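You operate a simulated robot arm through the tools that you are given. There is no shell and no other tool.

The job below is to be done with a simulated two-armed robot. You get a single attempt, and the scene is never put back.

Task
The reel cut out: unwind it fully, then reset it and run the heater at 2.
Fine: heater switch off before the reset, on after it.

It is judged by the outcome, as a careful person would: the job done as asked, and still so three seconds after it is handed in. It fails if anything else is knocked over, pushed out of place, dropped, spilled or broken.

Robot
Two 6-joint arms with fingered hands on one trunk that stands fixed in place. Base frame: the origin is at the foot of the trunk, x ahead of it, y to its left, z up. Units: mm, degrees, N and s.
The left shoulder is at [20, 157, 829], the right one opposite. With the tool pointing down near the work surface each hand reaches from about 100 to 820 mm from the base axis, measured 20 degrees to its own side. Payload 4.1 kg a hand.
The TCP of each hand is the grasp point between the finger pads, 33 mm short of the fingertips. In the tool frame z runs along the fingers and y along their closing line. Largest opening 112 mm; the body of the gripper starts 39 mm behind the TCP. The gripper is a hand of 4 fingers: y runs from the thumb to the fingers, the wrist lies at [-16, -118, -200] in the tool frame.
Orientation is that of the tool frame in the base frame, as a unit quaternion [x, y, z, w]. With the fingers straight down and the wrist toward the robot, the tool's x, y and z point along [0, 1, 0], [1, 0, 0] and [0, 0, -1] of the base frame.

Tools
- The arms move only by the tool step_arm. It takes "left_plan", "right_plan" or both (then of equal length, played together; a hand with none holds still); each is a list of rows, each a list of 6 numbers: the shift along the tool's x, y, z in mm, then the turn, a rotation vector about the tool's x, y, z in degrees. In form: [[x, y, z, wx, wy, wz], ...]. A call has 1 to 20 rows; each row is the pose to reach, as a shift and turn from the pose commanded when the call began, along the tool's axes at that moment. Each row takes 0.2 s and may step no farther than 50 mm and 8.6 degrees from the row before; otherwise, the whole call is refused. Where a pose cannot be reached the arm comes as near as it can. A force on the tool above 40 N (or 10 N above the force at the start of the call, whichever is more), or a blocked arm, ends the call early, and 0.2 s more pass. In this call time passes only in rows, and 0.2 s behind the last. It gives the time, the measured TCP pose, the force on the tool (base axes), the opening and the grip force at its end, in the units of the frame above (readings bear some noise), with the torque about the TCP (base axes, N m) and any sound that the robot's microphone picked up.
- Cameras (640 x 400 px; columns grow to the right, rows downward): "scene" is now at [59, 3.2, 1480]; the picture's right is [-0.14, -0.99, 0.00], its down [-0.47, 0.06, -0.88] and it looks along [0.87, -0.12, -0.47] (base axes); focal length 321 px, centre (320, 200). "left" rides on the left gripper at [-66, -89, -130] in its tool frame; the picture's right is [-0.79, -0.29, 0.54], its down [0.55, -0.71, 0.44] and it looks along [0.26, 0.64, 0.72] (tool axes); focal length 247 px, centre (320, 200). "right" rides on the right gripper at [66, -89, -130] in its tool frame; the picture's right is [-0.79, 0.29, -0.54], its down [-0.55, -0.71, 0.44] and it looks along [-0.26, 0.64, 0.72] (tool axes); focal length 247 px, centre (320, 200). There is no depth. A picture from a camera that has moved, and an enlarged one, comes with that camera's place and axes in the base frame and with its lens. The place of the scene camera against the robot may be out by one fixed shift of up to 25 mm in any direction.
- camera(camera): a new picture of that camera. No time passes.
- set_fingers(index, middle, ring, thumb_bend, thumb_turn, hand): sets how far each is bent, from 0 (flat) to 100 (curled in); at 30 the hand is open as for a grip, at 70 the pads meet at the TCP. One left out holds its place. A second passes; each finger stops where it meets its share of the squeeze, and holds until it gets a number again. It is the only way to open and close the hand. It gives what a move gives, with no picture; readings hold the bend of each and the force on the fingers (four entries, about 0 where the hand has none), thumb and palm. thumb_turn goes from beside the hand (0) to across from the fingers (100), as for a grip.
- pan_tilt(pan, tilt): turns the head with the scene camera to pan (to the left, within 86 degrees either way) and tilt (down, from -29 to 69), counted from straight ahead of the robot. It gives what a move gives.
- inspect(camera, box): a new picture of the part [left, top, right, bottom] of that camera's present view, enlarged. No time passes.
- close_job(): hands the job in; it is judged then, once.

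Nothing tells you positions but the pictures and the camera data. Unless the task says otherwise, let go and move clear before handing in.

The tools are called after "Call:" as name(argument=value, ...) on one line, values as JSON. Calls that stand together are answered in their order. step_arm: Moves the arms, as the interface text tells. Its arguments: {"type":"object","properties":{"left_plan":{"type":"array","items":{"type":"array","items":{"type":"number"}}},"right_plan":{"type":"array","items":{"type":"array","items":{"type":"number"}}}},"required":[]} The other tools are called the same way: set_fingers (index, middle, ring, thumb_bend, thumb_turn, hand) moves the fingers one by one; pan_tilt (pan, tilt) turns the head that bears the scene camera; camera (camera) takes a picture; inspect (camera, box) takes an enlarged picture of a part of a camera's view; close_job () hands the job in.

At the start:

```text
t: 0.0
left_ee_pos: [307.9, 87.7, 1336.9]
left_ee_rot: [0.752, 0.659, 0.001, 0.001]
left_contact_force: [0.7, -0.2, 0.2]
left_moment: [-0.02, -0.01, -0.01]
left_width: 111.6
left_finger_force: 0.2
left_shape: jaw
left_bend: [30.0, 30.0, 30.0, 30.0, 98.0]
left_finger forces: [0.0, 0.1, 0.1, 0.0, 0.1, 0.0]
right_ee_pos: [334.6, -205.2, 1336.4]
right_ee_rot: [0.753, 0.658, 0.0, 0.0]
right_contact_force: [1.0, 0.4, 0.0]
right_moment: [0.0, -0.02, 0.0]
right_width: 111.5
right_finger_force: 0.1
right_shape: jaw
right_bend: [30.0, 30.0, 30.0, 30.0, 98.0]
right_finger forces: [0.0, 0.0, 0.1, 0.0, 0.0, 0.0]
head pan, tilt: [-7.9, 28.1]
```

scene: 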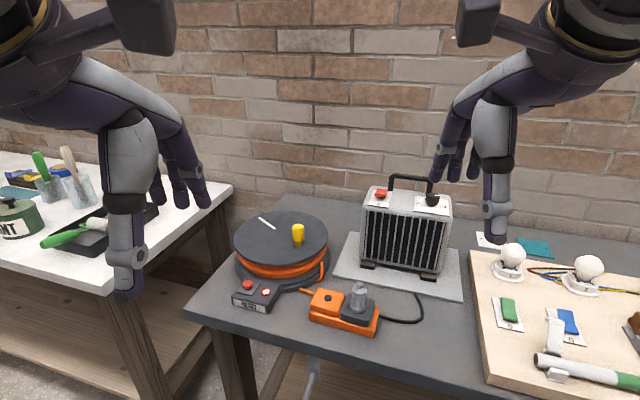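
right: 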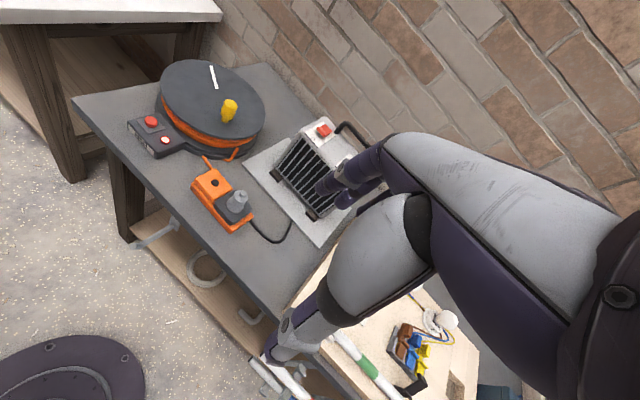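
left: 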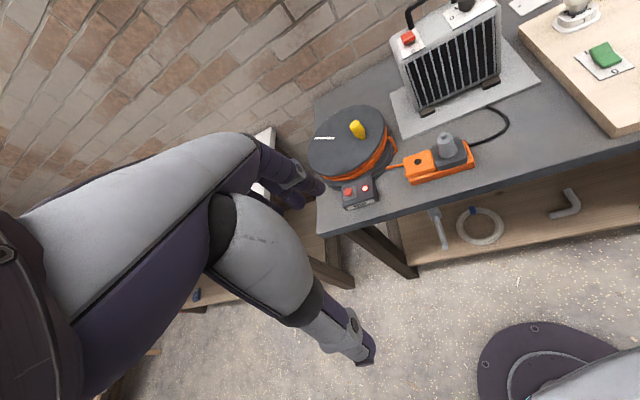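

I see a cable reel with a yellow crank knob, a small box with a red button and a lamp in front of it, an orange socket with a plug, and a heater with a red switch and a black knob. I'll take closer pictures before moving anything.

Call:
inspect(camera="scene", box=[220, 200, 400, 340])

Call:
inspect(camera="scene", box=[340, 165, 470, 285])

Call:
inspect(camera="right", box=[110, 50, 290, 170])

Call:
inspect(camera="left", box=[290, 80, 510, 220])

Call:
inspect(camera="left", box=[380, 0, 520, 90])

```text
2.86 times, centred on (310, 270) of scene
camera zoom: at [59.0, 3.2, 1480.0], right [-0.14, -0.99, 0.0], down [-0.47, 0.06, -0.88], along [0.87, -0.12, -0.47], focal length 917 px, centre (349, 0)
```

zoom: 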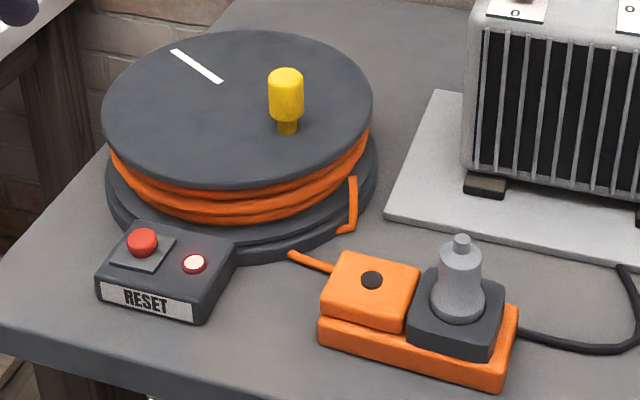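

```text
3.33 times, centred on (405, 225) of scene
camera zoom: at [59.0, 3.2, 1480.0], right [-0.14, -0.99, 0.0], down [-0.47, 0.06, -0.88], along [0.87, -0.12, -0.47], focal length 1070 px, centre (37, 117)
```

zoom: 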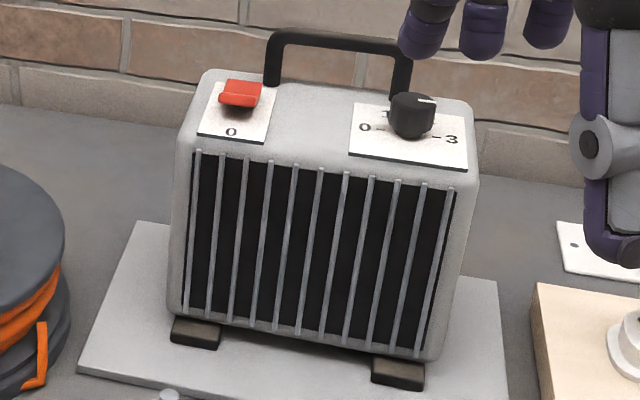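

```text
3.33 times, centred on (200, 110) of right
camera zoom: at [254.5, -127.9, 1466.6], right [0.18, -0.82, 0.54], down [-0.78, -0.45, -0.44], along [0.6, -0.34, -0.72], focal length 823 px, centre (720, 500)
```

zoom: 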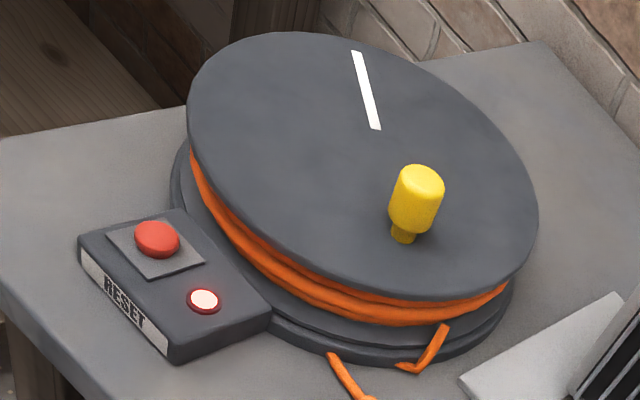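

```text
2.86 times, centred on (400, 150) of left
camera zoom: at [212.1, 32.8, 1466.7], right [-0.39, -0.75, -0.54], down [-0.63, 0.64, -0.44], along [0.67, 0.17, -0.72], focal length 706 px, centre (91, 343)
```

zoom: 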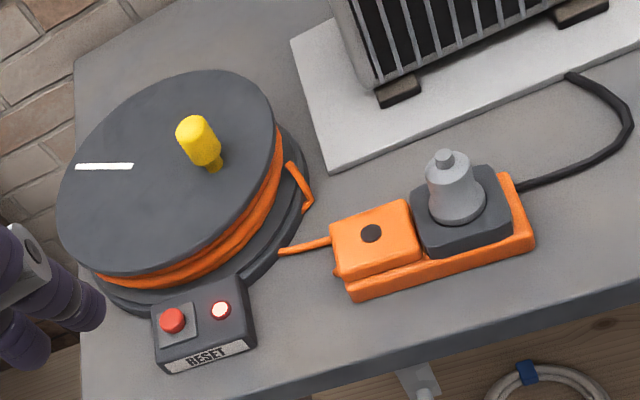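

```text
4.44 times, centred on (450, 45) of left
camera zoom: at [212.1, 32.8, 1466.7], right [-0.39, -0.75, -0.54], down [-0.63, 0.64, -0.44], along [0.67, 0.17, -0.72], focal length 1098 px, centre (-258, 889)
```

zoom: 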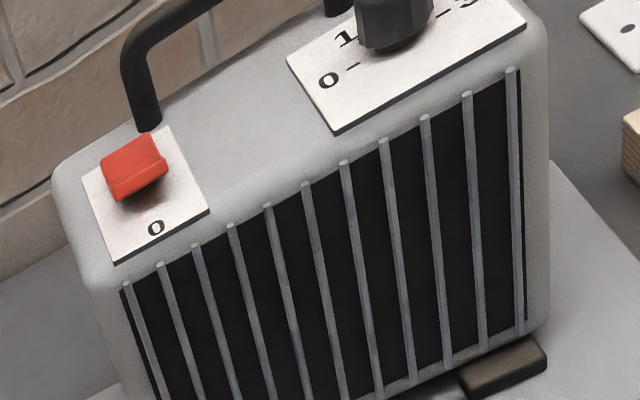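

The reel sits near (745, -10), with its yellow crank knob at about (740, -51, 1027). The reset button is near (675, 82, 915), and the heater switch near (765, -268, 1101). I'll bring both hands nearer, clear of everything, for closer views.

Call:
step_arm(left_plan=[[9, 37, 27, 0, 0, 0], [18, 74, 54, 0, 0, 0], [27, 111, 81, 0, 0, 0], [36, 148, 108, 0, 0, 0], [45, 184, 136, 0, 0, 0], [54, 221, 163, 0, 0, 0], [63, 258, 190, 0, 0, 0], [71, 295, 217, 0, 0, 0]], right_plan=[[-12, 26, 17, 0, 0, 0], [-24, 52, 34, 0, 0, 0], [-37, 79, 51, 0, 0, 0], [-49, 105, 68, 0, 0, 0], [-61, 131, 85, 0, 0, 0], [-73, 157, 102, 0, 0, 0], [-86, 184, 119, 0, 0, 0], [-98, 210, 136, 0, 0, 0]])

Call:
camera(camera="left")

Call:
camera(camera="right")

Call:
camera(camera="scene")

```text
t: 1.8
left_ee_pos: [611.7, 118.1, 1118.1]
left_ee_rot: [0.752, 0.659, 0.002, 0.0]
left_contact_force: [-0.3, 0.3, 1.0]
left_moment: [0.03, -0.05, 0.06]
left_width: 111.8
left_finger_force: 0.0
left_shape: jaw
left_bend: [30.0, 30.0, 30.0, 30.0, 98.0]
left_finger forces: [0.0, 0.0, 0.0, 0.1, 0.0, 0.0]
right_ee_pos: [529.5, -332.0, 1202.5]
right_ee_rot: [0.753, 0.658, 0.0, 0.0]
right_contact_force: [-0.5, -0.6, 1.3]
right_moment: [-0.02, -0.04, 0.01]
right_width: 111.7
right_finger_force: 0.1
right_shape: jaw
right_bend: [30.0, 30.0, 30.0, 30.0, 98.0]
right_finger forces: [0.0, 0.0, 0.0, 0.0, 0.0, 0.0]
head pan, tilt: [-7.9, 28.1]
```

```text
taken
camera left: at [514.2, 63.2, 1248.8], right [-0.39, -0.75, -0.54], down [-0.63, 0.64, -0.44], along [0.67, 0.17, -0.72], focal length 247 px, centre (320, 200)
```

left: 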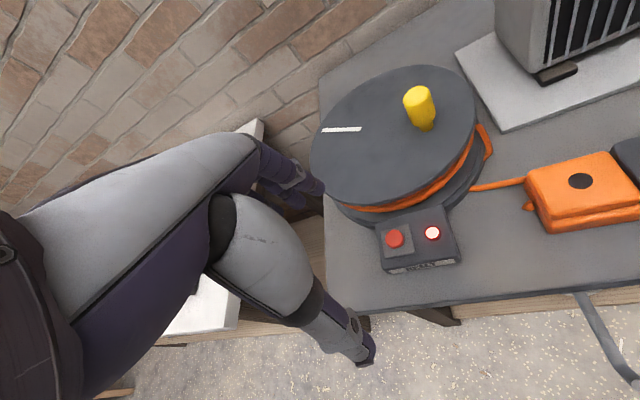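

```text
taken
camera right: at [449.1, -254.2, 1332.8], right [0.18, -0.82, 0.54], down [-0.78, -0.45, -0.44], along [0.6, -0.34, -0.72], focal length 247 px, centre (320, 200)
```

right: 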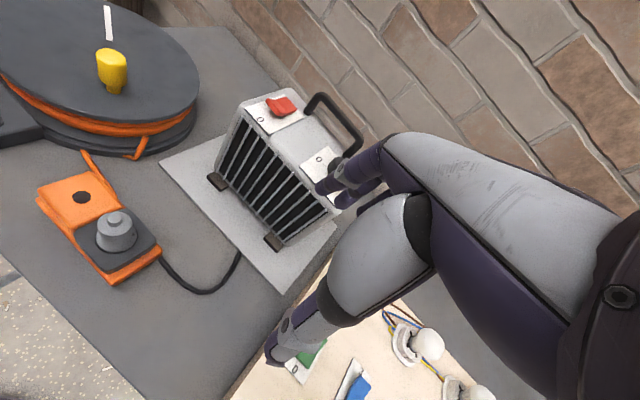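

```text
taken
```

scene: 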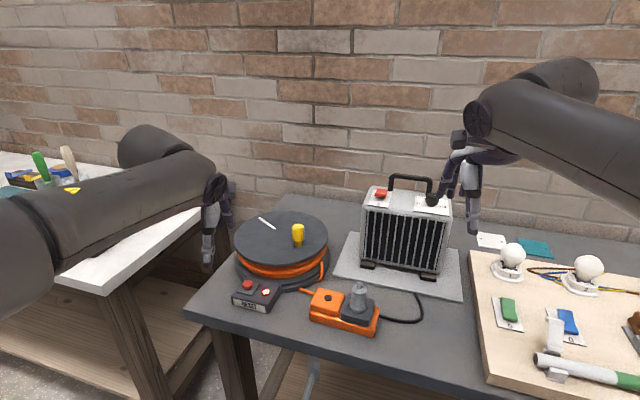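

Call:
inspect(camera="left", box=[300, 50, 500, 280])

Call:
inspect(camera="right", box=[200, 80, 380, 260])

Call:
inspect(camera="right", box=[0, 0, 200, 160])

Call:
inspect(camera="scene", box=[355, 165, 465, 225])

```text
1.74 times, centred on (400, 165) of left
camera zoom: at [514.2, 63.2, 1248.8], right [-0.39, -0.75, -0.54], down [-0.63, 0.64, -0.44], along [0.67, 0.17, -0.72], focal length 430 px, centre (181, 261)
```

zoom: 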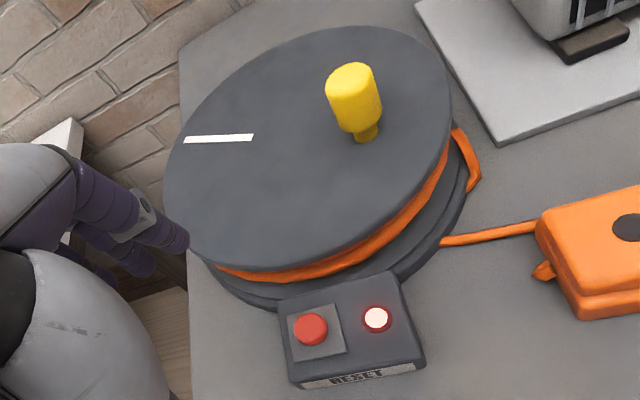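

```text
2.22 times, centred on (290, 170) of right
camera zoom: at [449.1, -254.2, 1332.8], right [0.18, -0.82, 0.54], down [-0.78, -0.45, -0.44], along [0.6, -0.34, -0.72], focal length 549 px, centre (387, 267)
```

zoom: 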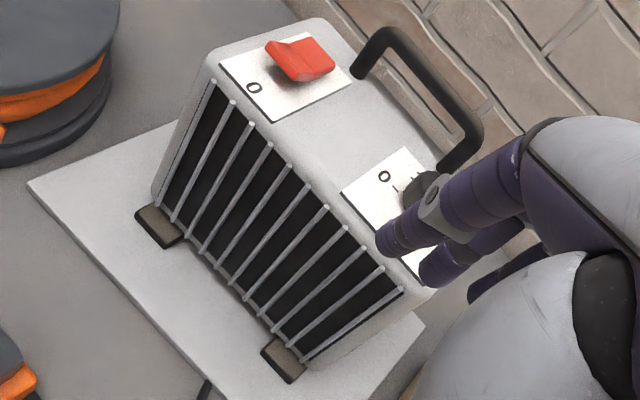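

```text
2.50 times, centred on (100, 80) of right
camera zoom: at [449.1, -254.2, 1332.8], right [0.18, -0.82, 0.54], down [-0.78, -0.45, -0.44], along [0.6, -0.34, -0.72], focal length 617 px, centre (870, 500)
```

zoom: 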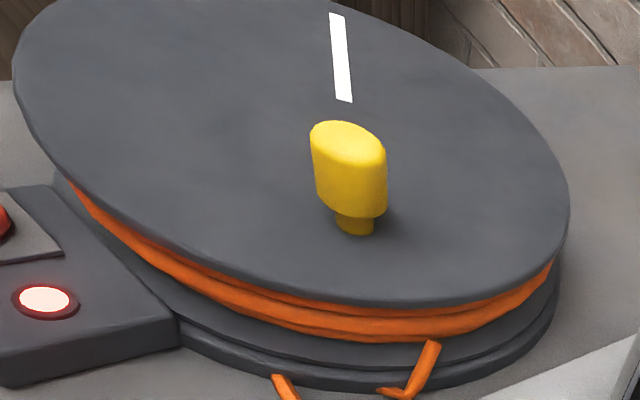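

```text
5.82 times, centred on (410, 195) of scene
camera zoom: at [58.0, 3.4, 1480.1], right [-0.14, -0.99, 0.0], down [-0.47, 0.06, -0.88], along [0.87, -0.12, -0.47], focal length 1867 px, centre (-204, 229)
```

zoom: 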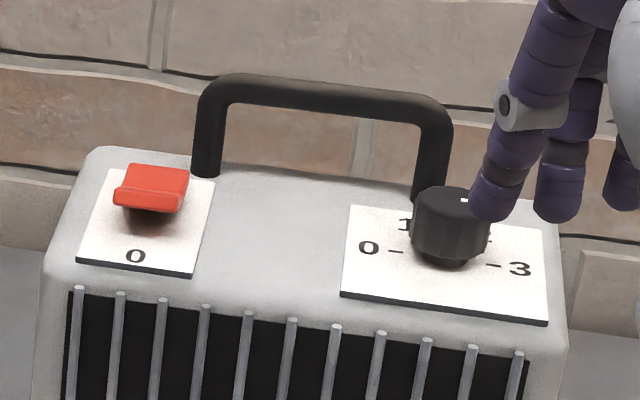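

The reel's disc is centred near (808, -10) with a radius of about 130, and its crank radius is about 76. The heater rocker has its front side raised, so it looks like it is on. I'll shift the right hand sideways to see the dial and take a closer look at the cable's exit.

Call:
step_arm(right_plan=[[-40, -1, 0, 0, 0, 0], [-81, -2, 0, 0, 0, 0], [-122, -4, 0, 0, 0, 0]])

Call:
camera(camera="right")

Call:
inspect(camera="right", box=[180, 60, 340, 220])

Call:
inspect(camera="left", box=[420, 90, 540, 220])

Call:
inspect(camera="scene", box=[405, 180, 465, 220])

```text
t: 2.6
left_ee_pos: [612.3, 117.3, 1118.5]
left_ee_rot: [0.752, 0.659, 0.0, 0.001]
left_contact_force: [-0.1, 0.5, -1.2]
left_moment: [-0.04, 0.0, 0.03]
left_width: 111.7
left_finger_force: 0.1
left_shape: jaw
left_bend: [30.0, 30.0, 30.0, 30.0, 98.0]
left_finger forces: [0.0, 0.1, 0.1, 0.0, 0.1, 0.1]
right_ee_pos: [508.2, -448.9, 1200.9]
right_ee_rot: [0.752, 0.659, 0.001, -0.001]
right_contact_force: [-0.4, 1.3, -0.1]
right_moment: [-0.02, 0.0, -0.02]
right_width: 111.6
right_finger_force: 0.0
right_shape: jaw
right_bend: [30.0, 30.0, 30.0, 30.0, 98.0]
right_finger forces: [0.0, 0.0, 0.1, 0.1, 0.0, 0.1]
head pan, tilt: [-7.9, 28.1]
```

```text
taken
camera right: at [428.3, -372.4, 1330.8], right [0.18, -0.82, 0.54], down [-0.78, -0.45, -0.44], along [0.6, -0.34, -0.72], focal length 247 px, centre (320, 200)
```

right: 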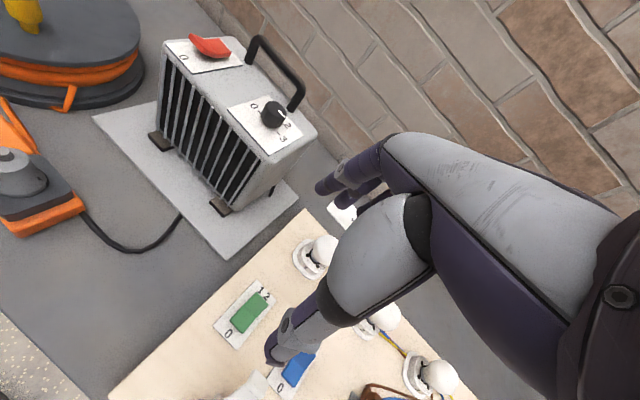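

```text
2.50 times, centred on (260, 140) of right
camera zoom: at [428.3, -372.4, 1330.8], right [0.18, -0.82, 0.54], down [-0.78, -0.45, -0.44], along [0.6, -0.34, -0.72], focal length 617 px, centre (470, 350)
```

zoom: 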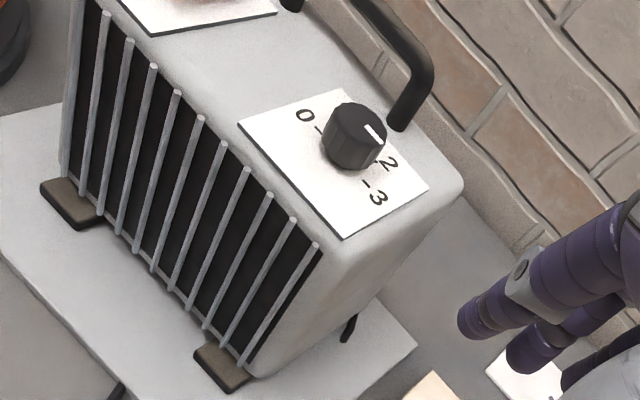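

```text
3.08 times, centred on (480, 155) of left
camera zoom: at [514.8, 63.1, 1248.3], right [-0.39, -0.75, -0.54], down [-0.63, 0.64, -0.44], along [0.67, 0.17, -0.72], focal length 760 px, centre (-172, 338)
```

zoom: 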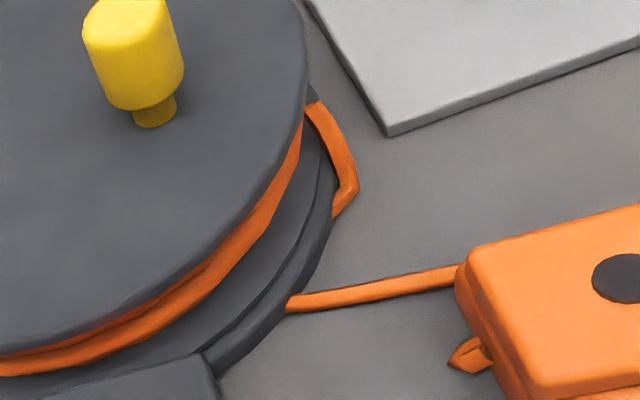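

```text
10.00 times, centred on (435, 200) of scene
camera zoom: at [59.0, 3.6, 1480.0], right [-0.14, -0.99, 0.0], down [-0.47, 0.06, -0.88], along [0.87, -0.12, -0.47], focal length 3209 px, centre (-830, 200)
```

zoom: 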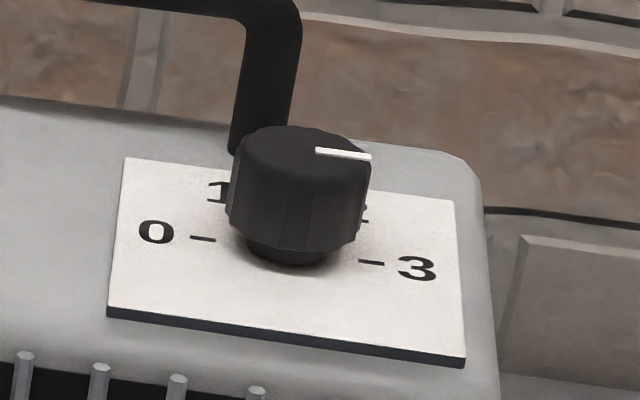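

The dial mark points at 3, so it needs about 60° counter-clockwise from above to reach 2. The heater stands turned, with its switch at about (763, -269, 1099) and its dial at about (707, -384, 1113). I'll bring the right camera closer to check which way the rocker is tipped.

Call:
step_arm(right_plan=[[33, 14, 13, 0, 0, 0], [66, 28, 26, 0, 0, 0], [99, 42, 39, 0, 0, 0], [130, 55, 51, 0, 0, 0]])

Call:
camera(camera="right")

Call:
inspect(camera="right", box=[240, 60, 340, 150])

Call:
inspect(camera="scene", box=[365, 175, 405, 215])

Call:
inspect(camera="scene", box=[480, 230, 600, 340])

```text
t: 3.6
left_ee_pos: [610.7, 117.1, 1117.7]
left_ee_rot: [0.752, 0.659, 0.001, 0.001]
left_contact_force: [-0.5, 0.9, -1.1]
left_moment: [0.04, 0.01, 0.01]
left_width: 111.7
left_finger_force: 0.1
left_shape: jaw
left_bend: [30.0, 30.0, 30.0, 30.0, 98.0]
left_finger forces: [0.1, 0.0, 0.0, 0.0, 0.0, 0.0]
right_ee_pos: [582.3, -329.8, 1150.0]
right_ee_rot: [0.753, 0.658, 0.001, -0.001]
right_contact_force: [-0.7, 0.5, 0.3]
right_moment: [0.0, -0.03, 0.0]
right_width: 111.7
right_finger_force: 0.0
right_shape: jaw
right_bend: [30.0, 30.0, 30.0, 30.0, 98.0]
right_finger forces: [0.1, 0.0, 0.0, 0.0, 0.0, 0.0]
head pan, tilt: [-7.9, 28.1]
```

```text
taken
camera right: at [502.5, -252.1, 1280.1], right [0.18, -0.82, 0.54], down [-0.78, -0.45, -0.44], along [0.6, -0.34, -0.72], focal length 247 px, centre (320, 200)
```

right: 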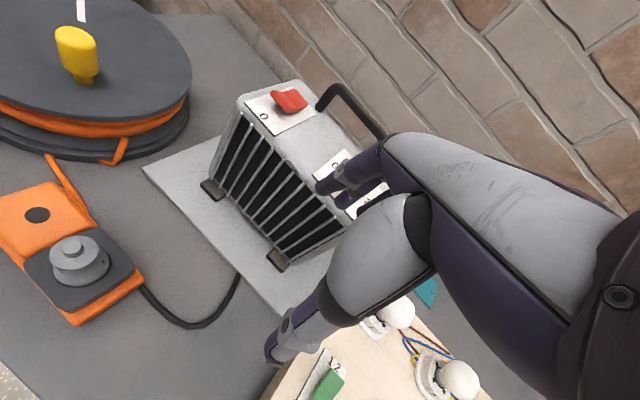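

```text
4.44 times, centred on (290, 105) of right
camera zoom: at [502.5, -252.1, 1280.1], right [0.18, -0.82, 0.54], down [-0.78, -0.45, -0.44], along [0.6, -0.34, -0.72], focal length 1098 px, centre (453, 622)
```

zoom: 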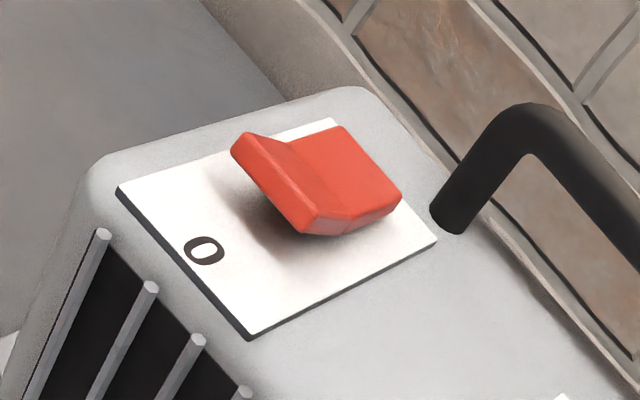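

```text
10.00 times, centred on (385, 195) of scene
camera zoom: at [58.7, 2.9, 1480.0], right [-0.14, -0.99, 0.0], down [-0.47, 0.06, -0.88], along [0.87, -0.12, -0.47], focal length 3209 px, centre (-330, 250)
```

zoom: 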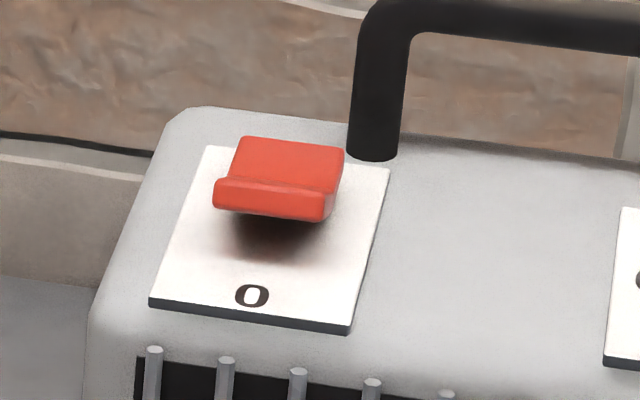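

```text
3.64 times, centred on (540, 285) of scene
camera zoom: at [58.7, 2.9, 1480.0], right [-0.14, -0.99, 0.0], down [-0.47, 0.06, -0.88], along [0.87, -0.12, -0.47], focal length 1167 px, centre (-480, -109)
```

zoom: 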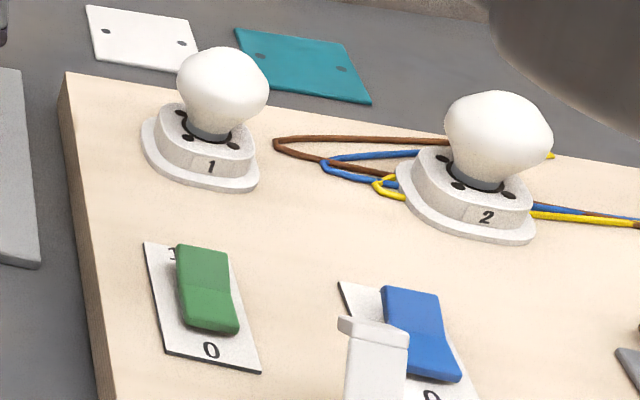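

The rocker's front ("0") half is raised and its back half is down, so the heater is on. I'll close the right hand to a pinch and tilt it forward for pressing. At the same time I'll turn the left hand, in free air, to a side-grip pose for the crank.

Call:
set_fingers(hand="right", index=70, middle=70, ring=70, thumb_bend=70, thumb_turn=100)

Call:
step_arm(left_plan=[[0, 0, 0, -3.2, 4.79, 5.54], [0, 0, 0, -6.4, 9.58, 11.08], [0, 0, 0, -9.6, 14.37, 16.62], [0, 0, 0, -12.8, 19.15, 22.15], [0, 0, 0, -16, 23.94, 27.69], [0, 0, 0, -19.2, 28.73, 33.23], [0, 0, 0, -22.4, 33.52, 38.77], [0, 0, 0, -25.6, 38.31, 44.3], [0, 0, 0, -28.8, 43.1, 49.84], [0, 0, 0, -32, 47.89, 55.38], [0, 0, 0, -35.2, 52.67, 60.9]], right_plan=[[0, 0, 0, -2.7, -0.43, 1.61], [0, 0, 0, -5.41, -0.86, 3.23], [0, 0, 0, -8.11, -1.3, 4.84], [0, 0, 0, -10.82, -1.73, 6.45], [0, 0, 0, -13.52, -2.16, 8.07], [0, 0, 0, -16.23, -2.59, 9.68], [0, 0, 0, -18.93, -3.02, 11.3], [0, 0, 0, -21.64, -3.45, 12.91], [0, 0, 0, -24.34, -3.89, 14.52], [0, 0, 0, -27.05, -4.32, 16.14], [0, 0, 0, -29.75, -4.75, 17.75]])

Call:
camera(camera="scene")

Call:
camera(camera="left")

Call:
camera(camera="right")

```text
t: 4.6
left_ee_pos: [611.4, 116.2, 1118.5]
left_ee_rot: [0.753, 0.658, 0.001, 0.001]
left_contact_force: [0.6, 0.6, 0.5]
left_moment: [-0.05, 0.01, -0.03]
left_width: 111.6
left_finger_force: 0.0
left_shape: jaw
left_bend: [30.0, 30.0, 30.0, 30.0, 98.0]
left_finger forces: [0.0, 0.0, 0.1, 0.1, 0.0, 0.1]
right_ee_pos: [582.6, -328.5, 1150.1]
right_ee_rot: [0.753, 0.658, 0.0, 0.001]
right_contact_force: [-0.5, 0.4, -0.3]
right_moment: [0.05, -0.01, -0.01]
right_width: 3.2
right_finger_force: 0.1
right_shape: fingers
right_bend: [70.0, 70.0, 70.0, 70.0, 100.0]
right_finger forces: [0.0, 0.1, 0.0, 0.0, 0.0, 0.1]
head pan, tilt: [-7.9, 28.1]
```

```text
t: 7.0
left_ee_pos: [598.0, 103.3, 1131.2]
left_ee_rot: [0.866, 0.147, 0.47, -0.083]
left_contact_force: [-0.3, -0.3, 0.5]
left_moment: [-0.02, 0.02, 0.0]
left_width: 111.8
left_finger_force: 0.1
left_shape: jaw
left_bend: [30.0, 30.0, 30.0, 30.0, 98.0]
left_finger forces: [0.0, 0.1, 0.0, 0.1, 0.0, 0.0]
left hand out of reach, approached as far as the arm can: row 10, 11
right_ee_pos: [580.4, -329.2, 1148.4]
right_ee_rot: [0.818, 0.513, 0.137, 0.219]
right_contact_force: [0.2, -0.8, -1.2]
right_moment: [0.02, -0.06, 0.0]
right_width: 3.3
right_finger_force: 0.0
right_shape: fingers
right_bend: [70.0, 70.0, 70.0, 70.0, 100.0]
right_finger forces: [0.0, 0.1, 0.1, 0.0, 0.0, 0.0]
head pan, tilt: [-7.9, 28.1]
```

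```text
taken
```

scene: 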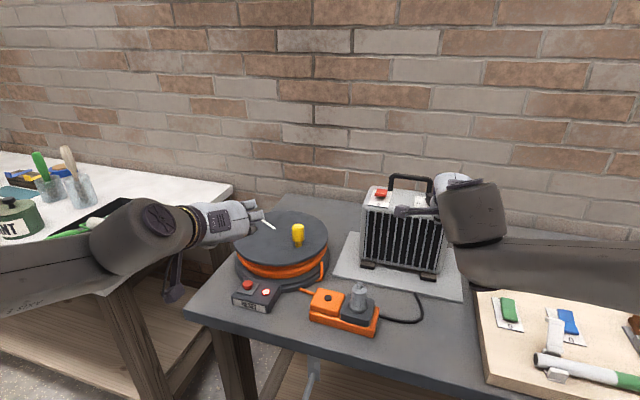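

```text
taken
camera left: at [431.7, 136.4, 1146.3], right [-0.08, 0.28, -0.96], down [0.39, 0.89, 0.23], along [0.92, -0.36, -0.18], focal length 247 px, centre (320, 200)
```

left: 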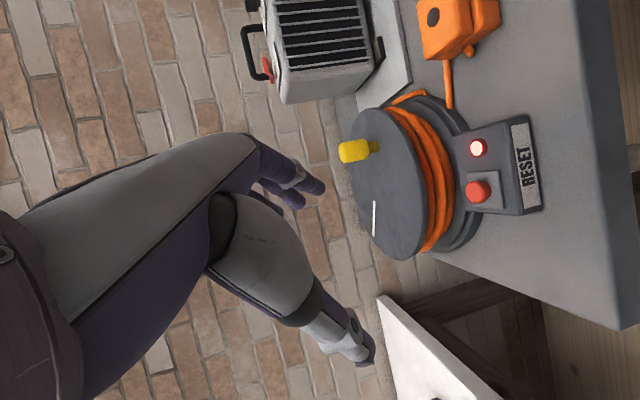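

```text
taken
camera right: at [481.1, -207.4, 1217.3], right [-0.36, -0.7, 0.61], down [-0.6, -0.32, -0.73], along [0.71, -0.63, -0.3], focal length 247 px, centre (320, 200)
```

right: 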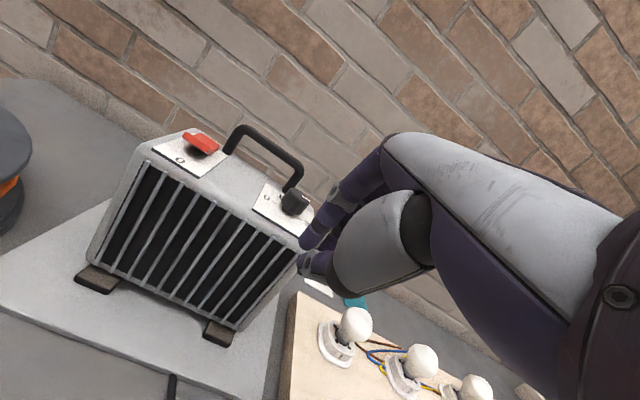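

The left wrist stopped just short of its turn, and the right hand is in its pressing pose. I'll carry the right fingertips over the front half of the heater switch, staying about 40 mm above it.

Call:
step_arm(right_plan=[[0, 12.5, -21.7, 0, 0, 0], [33.7, 34.9, -8.7, 0, 0, 0], [67.4, 57.4, 4.2, 0, 0, 0], [101, 79.8, 17.2, 0, 0, 0], [134.7, 102.2, 30.1, 0, 0, 0]])

Call:
camera(camera="right")

Call:
inspect(camera="scene", box=[340, 130, 480, 230])

Call:
inspect(camera="right", box=[220, 150, 360, 290])

```text
t: 8.2
left_ee_pos: [598.0, 101.6, 1129.4]
left_ee_rot: [0.866, 0.149, 0.47, -0.083]
left_contact_force: [-1.0, -0.2, 0.6]
left_moment: [0.05, -0.02, -0.02]
left_width: 112.0
left_finger_force: 0.0
left_shape: jaw
left_bend: [30.0, 30.0, 30.0, 30.0, 98.0]
left_finger forces: [0.0, 0.0, 0.0, 0.0, 0.0, 0.1]
right_ee_pos: [733.1, -251.6, 1174.0]
right_ee_rot: [0.818, 0.513, 0.139, 0.22]
right_contact_force: [0.1, 0.5, 0.0]
right_moment: [0.04, -0.01, 0.07]
right_width: 3.1
right_finger_force: 0.1
right_shape: fingers
right_bend: [70.0, 70.0, 70.0, 70.0, 100.0]
right_finger forces: [0.0, 0.0, 0.1, 0.0, 0.0, 0.0]
head pan, tilt: [-7.9, 28.1]
```

```text
taken
camera right: at [632.7, -131.2, 1242.0], right [-0.37, -0.7, 0.61], down [-0.6, -0.32, -0.73], along [0.71, -0.63, -0.3], focal length 247 px, centre (320, 200)
```

right: 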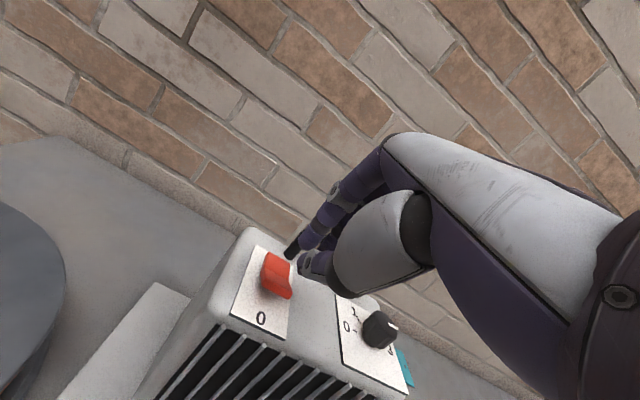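

```text
4.00 times, centred on (410, 180) of scene
camera zoom: at [58.4, 2.9, 1480.0], right [-0.14, -0.99, 0.0], down [-0.47, 0.06, -0.88], along [0.87, -0.12, -0.47], focal length 1284 px, centre (-40, 280)
```

zoom: 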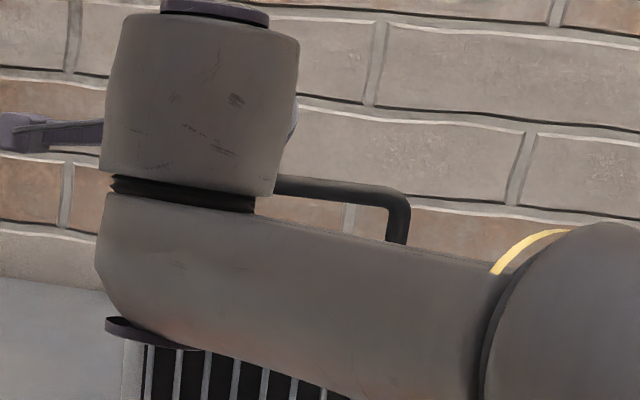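

```text
2.86 times, centred on (290, 220) of right
camera zoom: at [632.7, -131.2, 1242.0], right [-0.37, -0.7, 0.61], down [-0.6, -0.32, -0.73], along [0.71, -0.63, -0.3], focal length 706 px, centre (406, 143)
```

zoom: 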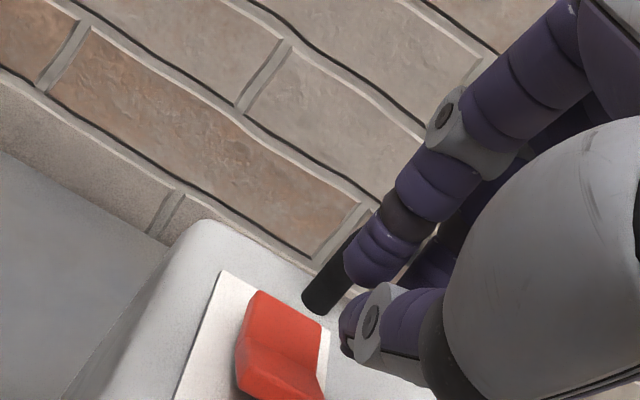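

The right thumb tip is about 30 mm above the rocker's raised front half. I'll shift slightly and press down gently; the force limit will stop the move if it meets something solid.

Call:
step_arm(right_plan=[[-2, 12.4, 7.1, 0, 0, 0], [-2, 7.4, 15.8, 0, 0, 0], [-2, 2.4, 24.4, 0, 0, 0], [-2, -0.6, 29.6, 0, 0, 0], [-2, -3.6, 34.8, 0, 0, 0], [-2, -5.6, 38.2, 0, 0, 0], [-2, -7.6, 41.7, 0, 0, 0]])

Call:
inspect(camera="right", box=[220, 170, 380, 310])

```text
t: 9.8
left_ee_pos: [598.5, 103.1, 1129.9]
left_ee_rot: [0.866, 0.148, 0.47, -0.084]
left_contact_force: [-0.4, 0.3, 0.6]
left_moment: [-0.01, -0.01, -0.02]
left_width: 111.7
left_finger_force: 0.1
left_shape: jaw
left_bend: [30.0, 30.0, 30.0, 30.0, 98.0]
left_finger forces: [0.0, 0.0, 0.0, 0.0, 0.0, 0.1]
right_ee_pos: [746.0, -260.2, 1133.8]
right_ee_rot: [0.818, 0.514, 0.138, 0.219]
right_contact_force: [0.3, 0.6, 0.4]
right_moment: [0.03, 0.02, 0.01]
right_width: 2.9
right_finger_force: 0.7
right_shape: fingers
right_bend: [70.0, 70.0, 70.0, 70.0, 100.0]
right_finger forces: [0.0, 0.0, 0.0, 0.0, 0.4, 0.0]
head pan, tilt: [-7.9, 28.1]
```

```text
2.86 times, centred on (300, 240) of right
camera zoom: at [645.5, -139.4, 1202.7], right [-0.36, -0.7, 0.61], down [-0.6, -0.32, -0.73], along [0.71, -0.63, -0.3], focal length 706 px, centre (377, 86)
```

zoom: 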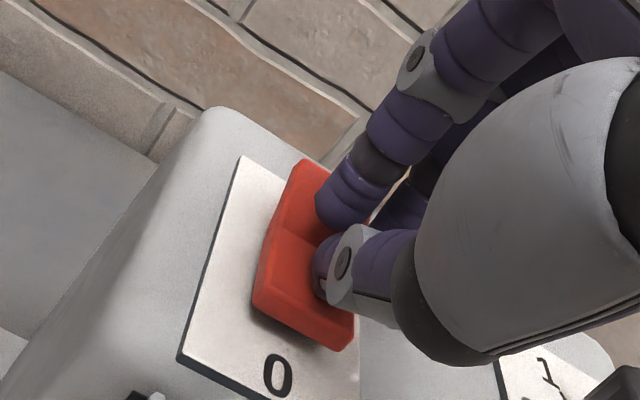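

The thumb tip is just touching the rocker's front half. I'll move it a little toward the front lip and press down.

Call:
step_arm(right_plan=[[6, -3.2, -6.5, 0, 0, 0], [6, -5.2, -3, 0, 0, 0], [6, -7.2, 0.5, 0, 0, 0], [6, -9.2, 3.9, 0, 0, 0], [6, -11.2, 7.4, 0, 0, 0]])

Call:
inspect(camera="right", box=[220, 170, 380, 310])

```text
t: 11.0
left_ee_pos: [596.8, 102.6, 1130.2]
left_ee_rot: [0.866, 0.149, 0.47, -0.083]
left_contact_force: [0.0, 0.6, 0.5]
left_moment: [0.0, 0.01, -0.01]
left_width: 111.9
left_finger_force: 0.0
left_shape: jaw
left_bend: [30.0, 30.0, 30.0, 30.0, 98.0]
left_finger forces: [0.0, 0.0, 0.1, 0.0, 0.0, 0.0]
right_ee_pos: [741.4, -252.8, 1124.8]
right_ee_rot: [0.818, 0.513, 0.14, 0.22]
right_contact_force: [-4.8, 1.8, 20.0]
right_moment: [0.02, -0.25, 0.03]
right_width: 0.0
right_finger_force: 12.2
right_shape: fingers
right_bend: [67.0, 69.0, 70.0, 75.0, 100.0]
right_finger forces: [0.1, 0.0, 0.0, 0.1, 23.7, 0.0]
head pan, tilt: [-7.9, 28.1]
```

```text
2.86 times, centred on (300, 240) of right
camera zoom: at [641.0, -131.7, 1193.1], right [-0.37, -0.7, 0.61], down [-0.59, -0.32, -0.74], along [0.72, -0.63, -0.3], focal length 706 px, centre (377, 86)
```

zoom: 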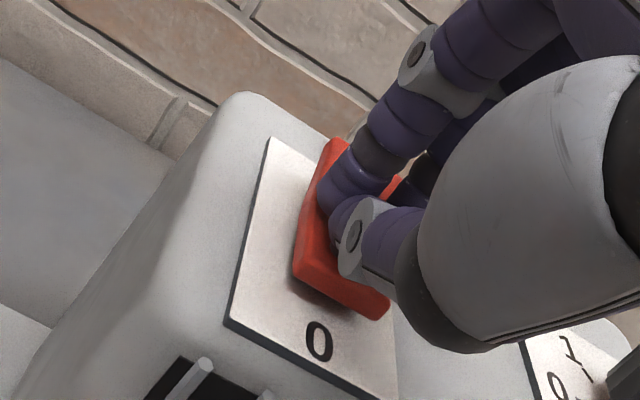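

The rocker didn't flip because the thumb is pressing too close to the pivot. I'll lift off, move about 12 mm toward the front lip and press again.

Call:
step_arm(right_plan=[[0, 6, -10.4, 0, 0, 0], [0, -2.4, -19.9, 0, 0, 0], [0, -4.4, -16.4, 0, 0, 0]])

Call:
inspect(camera="right", box=[220, 170, 380, 310])

```text
t: 11.8
left_ee_pos: [596.7, 102.9, 1128.6]
left_ee_rot: [0.866, 0.149, 0.47, -0.083]
left_contact_force: [-0.5, -0.5, -0.5]
left_moment: [0.0, 0.03, 0.02]
left_width: 111.9
left_finger_force: 0.1
left_shape: jaw
left_bend: [30.0, 30.0, 30.0, 30.0, 98.0]
left_finger forces: [0.1, 0.0, 0.0, 0.1, 0.0, 0.0]
right_ee_pos: [730.8, -247.9, 1134.0]
right_ee_rot: [0.818, 0.514, 0.137, 0.218]
right_contact_force: [0.0, 0.0, -0.3]
right_moment: [0.03, 0.03, 0.01]
right_width: 2.8
right_finger_force: 0.1
right_shape: fingers
right_bend: [70.0, 70.0, 70.0, 70.0, 100.0]
right_finger forces: [0.1, 0.0, 0.0, 0.0, 0.0, 0.0]
head pan, tilt: [-7.9, 28.1]
```

```text
2.86 times, centred on (300, 240) of right
camera zoom: at [631.6, -126.2, 1202.4], right [-0.36, -0.7, 0.61], down [-0.6, -0.32, -0.73], along [0.71, -0.63, -0.3], focal length 706 px, centre (377, 86)
```

zoom: 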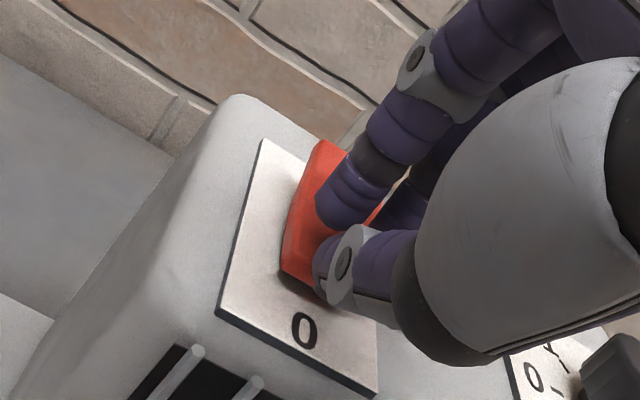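

Call:
step_arm(right_plan=[[-3, 3.5, 2, 0, 0, 0], [-3, 1.5, 5.5, 0, 0, 0], [-3, -0.5, 8.9, 0, 0, 0], [-3, -2, 11.5, 0, 0, 0]])

Call:
inspect(camera="right", box=[220, 170, 380, 310])

```text
t: 12.8
left_ee_pos: [597.7, 102.1, 1129.0]
left_ee_rot: [0.866, 0.148, 0.47, -0.083]
left_contact_force: [-1.0, 0.7, -0.5]
left_moment: [-0.02, 0.01, 0.02]
left_width: 111.8
left_finger_force: 0.1
left_shape: jaw
left_bend: [30.0, 30.0, 30.0, 30.0, 98.0]
left_finger forces: [0.1, 0.0, 0.1, 0.0, 0.0, 0.0]
right_ee_pos: [734.6, -253.8, 1125.4]
right_ee_rot: [0.818, 0.514, 0.139, 0.22]
right_contact_force: [-8.3, 3.4, 11.1]
right_moment: [0.04, 0.12, 0.01]
right_width: 1.5
right_finger_force: 7.5
right_shape: fingers
right_bend: [70.0, 70.0, 70.0, 71.0, 100.0]
right_finger forces: [0.1, 0.0, 0.0, 0.0, 14.2, 0.0]
head pan, tilt: [-7.9, 28.1]
```

```text
2.86 times, centred on (300, 240) of right
camera zoom: at [633.3, -130.8, 1194.0], right [-0.37, -0.7, 0.61], down [-0.6, -0.33, -0.73], along [0.72, -0.63, -0.3], focal length 706 px, centre (377, 86)
```

zoom: 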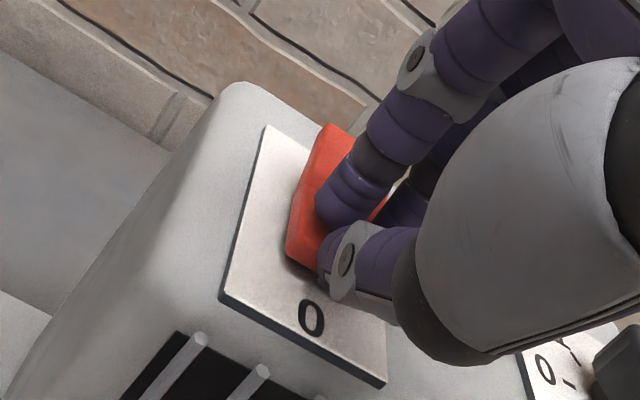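

The thumb pressed the front corner of the lip, going by the force direction. I'll lift, move 6 mm inward onto the raised half and press down.

Call:
step_arm(right_plan=[[0, 8, -13.9, 0, 0, 0], [0, 13.2, -10.9, 0, 0, 0], [0, 8.2, -2.2, 0, 0, 0], [0, 6.2, 1.3, 0, 0, 0], [0, 4.2, 4.7, 0, 0, 0], [0, 2.2, 8.2, 0, 0, 0]])

Call:
inspect(camera="right", box=[220, 170, 380, 310])

```text
t: 14.2
left_ee_pos: [598.0, 101.8, 1130.3]
left_ee_rot: [0.866, 0.149, 0.469, -0.083]
left_contact_force: [0.4, 0.6, 0.2]
left_moment: [0.01, 0.02, 0.01]
left_width: 111.6
left_finger_force: 0.1
left_shape: jaw
left_bend: [30.0, 30.0, 30.0, 30.0, 98.0]
left_finger forces: [0.0, 0.0, 0.1, 0.0, 0.0, 0.1]
right_ee_pos: [737.7, -254.5, 1122.3]
right_ee_rot: [0.817, 0.512, 0.141, 0.222]
right_contact_force: [-4.5, 2.9, 30.5]
right_moment: [-0.13, -0.44, 0.08]
right_width: 0.0
right_finger_force: 18.2
right_shape: fingers
right_bend: [67.0, 68.0, 70.0, 76.0, 100.0]
right_finger forces: [0.1, 9.6, 0.0, 0.0, 26.4, 0.0]
head pan, tilt: [-7.9, 28.1]
```

```text
2.86 times, centred on (300, 240) of right
camera zoom: at [637.9, -132.8, 1190.6], right [-0.37, -0.7, 0.61], down [-0.59, -0.32, -0.74], along [0.72, -0.63, -0.3], focal length 706 px, centre (377, 86)
```

zoom: 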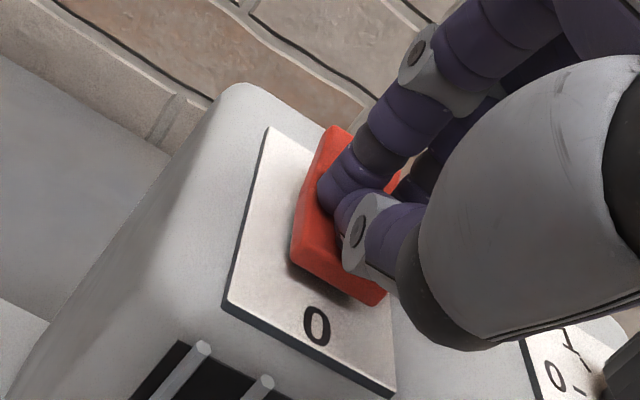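

The fingers are also touching the rocker's back half and working against the thumb. I'll lift, open the fingers partway so only the thumb sticks out low, and look again.

Call:
step_arm(right_plan=[[0, 7.5, -13, 0, 0, 0], [0, 15, -26, 0, 0, 0]])

Call:
set_fingers(hand="right", index=46, middle=46, ring=46)

Call:
inspect(camera="right", box=[220, 150, 400, 310])

```text
t: 14.8
left_ee_pos: [597.3, 102.2, 1129.0]
left_ee_rot: [0.866, 0.149, 0.47, -0.083]
left_contact_force: [0.0, -0.5, 0.5]
left_moment: [0.03, 0.04, -0.03]
left_width: 111.7
left_finger_force: 0.0
left_shape: jaw
left_bend: [30.0, 30.0, 30.0, 30.0, 98.0]
left_finger forces: [0.0, 0.0, 0.0, 0.1, 0.0, 0.0]
right_ee_pos: [739.4, -254.7, 1145.5]
right_ee_rot: [0.819, 0.514, 0.135, 0.218]
right_contact_force: [-0.9, 0.1, 0.0]
right_moment: [-0.03, 0.01, 0.0]
right_width: 2.8
right_finger_force: 0.0
right_shape: fingers
right_bend: [70.0, 70.0, 70.0, 70.0, 100.0]
right_finger forces: [0.1, 0.0, 0.1, 0.1, 0.0, 0.0]
head pan, tilt: [-7.9, 28.1]
```

```text
t: 15.8
left_ee_pos: [596.4, 101.8, 1129.2]
left_ee_rot: [0.866, 0.148, 0.47, -0.084]
left_contact_force: [0.2, 0.7, -0.7]
left_moment: [-0.02, 0.0, 0.0]
left_width: 111.7
left_finger_force: 0.0
left_shape: jaw
left_bend: [30.0, 30.0, 30.0, 30.0, 98.0]
left_finger forces: [0.0, 0.1, 0.0, 0.0, 0.0, 0.0]
right_ee_pos: [739.3, -253.9, 1148.6]
right_ee_rot: [0.818, 0.513, 0.138, 0.219]
right_contact_force: [0.2, -0.2, 0.0]
right_moment: [0.0, 0.03, -0.01]
right_width: 35.2
right_finger_force: 0.1
right_shape: fingers
right_bend: [46.0, 46.0, 46.0, 70.0, 100.0]
right_finger forces: [0.0, 0.0, 0.0, 0.0, 0.0, 0.0]
head pan, tilt: [-7.9, 28.1]
```

```text
2.50 times, centred on (310, 230) of right
camera zoom: at [639.0, -133.0, 1216.9], right [-0.36, -0.7, 0.61], down [-0.6, -0.32, -0.73], along [0.71, -0.63, -0.3], focal length 617 px, centre (345, 125)
```

zoom: 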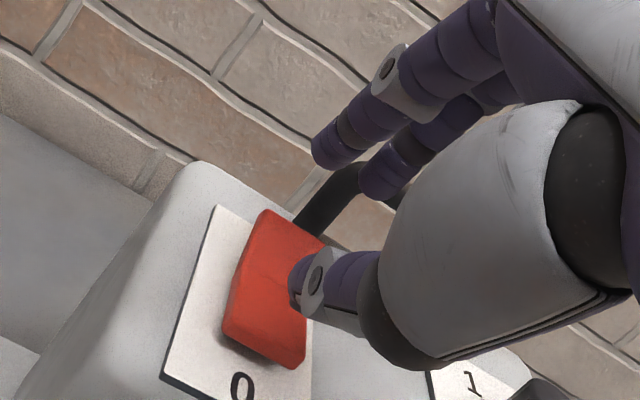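

Now only the thumb reaches down, and it sits over the front half of the rocker. I'll press straight down.

Call:
step_arm(right_plan=[[-2, -5.1, 2.8, 0, 0, 0], [-2, -7.6, 7.2, 0, 0, 0], [-2, -9.6, 10.6, 0, 0, 0], [-2, -11.6, 14.1, 0, 0, 0], [-2, -13.1, 16.7, 0, 0, 0], [-2, -14.6, 19.3, 0, 0, 0]])

Call:
inspect(camera="right", box=[220, 150, 400, 310])

```text
t: 17.2
left_ee_pos: [597.3, 102.7, 1130.7]
left_ee_rot: [0.866, 0.148, 0.471, -0.082]
left_contact_force: [0.2, -0.4, 0.6]
left_moment: [-0.04, -0.01, 0.03]
left_width: 111.9
left_finger_force: 0.0
left_shape: jaw
left_bend: [30.0, 30.0, 30.0, 30.0, 98.0]
left_finger forces: [0.0, 0.1, 0.0, 0.1, 0.0, 0.1]
right_ee_pos: [734.7, -253.6, 1127.8]
right_ee_rot: [0.817, 0.514, 0.141, 0.221]
right_contact_force: [-16.6, 9.1, 23.9]
right_moment: [0.09, 0.27, -0.12]
right_width: 30.3
right_finger_force: 17.5
right_shape: fingers
right_bend: [46.0, 46.0, 46.0, 72.0, 100.0]
right_finger forces: [0.0, 0.1, 0.0, 0.0, 35.0, 0.1]
head pan, tilt: [-7.9, 28.1]
```

```text
2.50 times, centred on (310, 230) of right
camera zoom: at [634.2, -132.2, 1195.5], right [-0.37, -0.7, 0.61], down [-0.59, -0.33, -0.74], along [0.72, -0.63, -0.3], focal length 617 px, centre (345, 125)
```

zoom: 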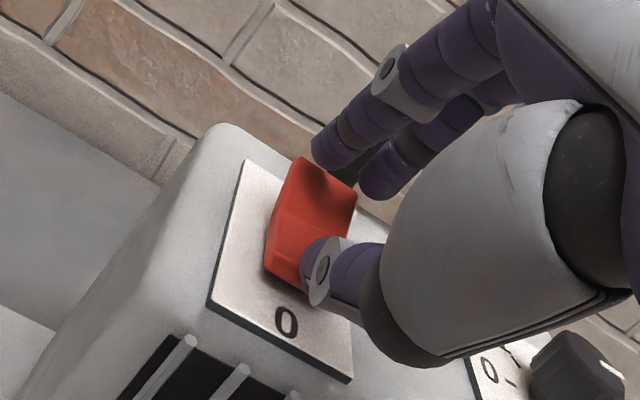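

The thumb caught the lip's front corner again. I'll lift, move 8 mm further in, and press down.

Call:
step_arm(right_plan=[[0, 10, -17.3, 0, 0, 0], [0, 16.9, -13.3, 0, 0, 0], [0, 13.9, -8.1, 0, 0, 0], [0, 10.9, -2.9, 0, 0, 0], [0, 8.9, 0.5, 0, 0, 0], [0, 6.9, 4, 0, 0, 0]])

Call:
inspect(camera="right", box=[220, 150, 400, 310])

```text
t: 18.6
left_ee_pos: [598.5, 102.4, 1129.5]
left_ee_rot: [0.866, 0.148, 0.47, -0.084]
left_contact_force: [0.5, 0.1, 0.2]
left_moment: [0.01, -0.01, 0.02]
left_width: 111.5
left_finger_force: 0.1
left_shape: jaw
left_bend: [30.0, 30.0, 30.0, 30.0, 98.0]
left_finger forces: [0.0, 0.1, 0.1, 0.1, 0.0, 0.0]
right_ee_pos: [742.9, -260.1, 1126.1]
right_ee_rot: [0.818, 0.512, 0.139, 0.221]
right_contact_force: [-2.7, 0.1, 12.6]
right_moment: [-0.02, -0.16, 0.0]
right_width: 25.3
right_finger_force: 6.2
right_shape: fingers
right_bend: [46.0, 46.0, 46.0, 75.0, 100.0]
right_finger forces: [0.0, 0.0, 0.1, 0.1, 12.3, 0.0]
head pan, tilt: [-7.9, 28.1]
```

```text
2.50 times, centred on (310, 230) of right
camera zoom: at [642.4, -137.7, 1193.2], right [-0.37, -0.7, 0.61], down [-0.6, -0.32, -0.73], along [0.71, -0.63, -0.3], focal length 617 px, centre (345, 125)
```

zoom: 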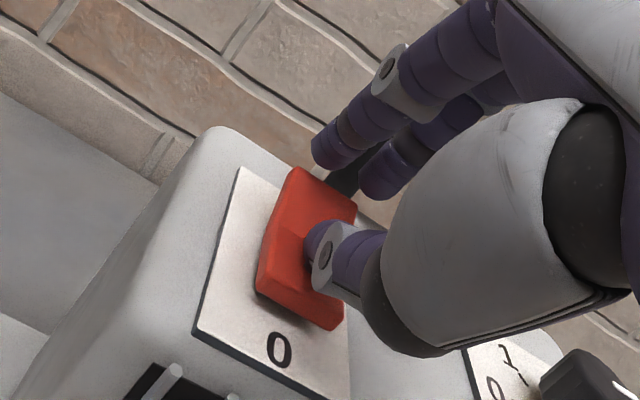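

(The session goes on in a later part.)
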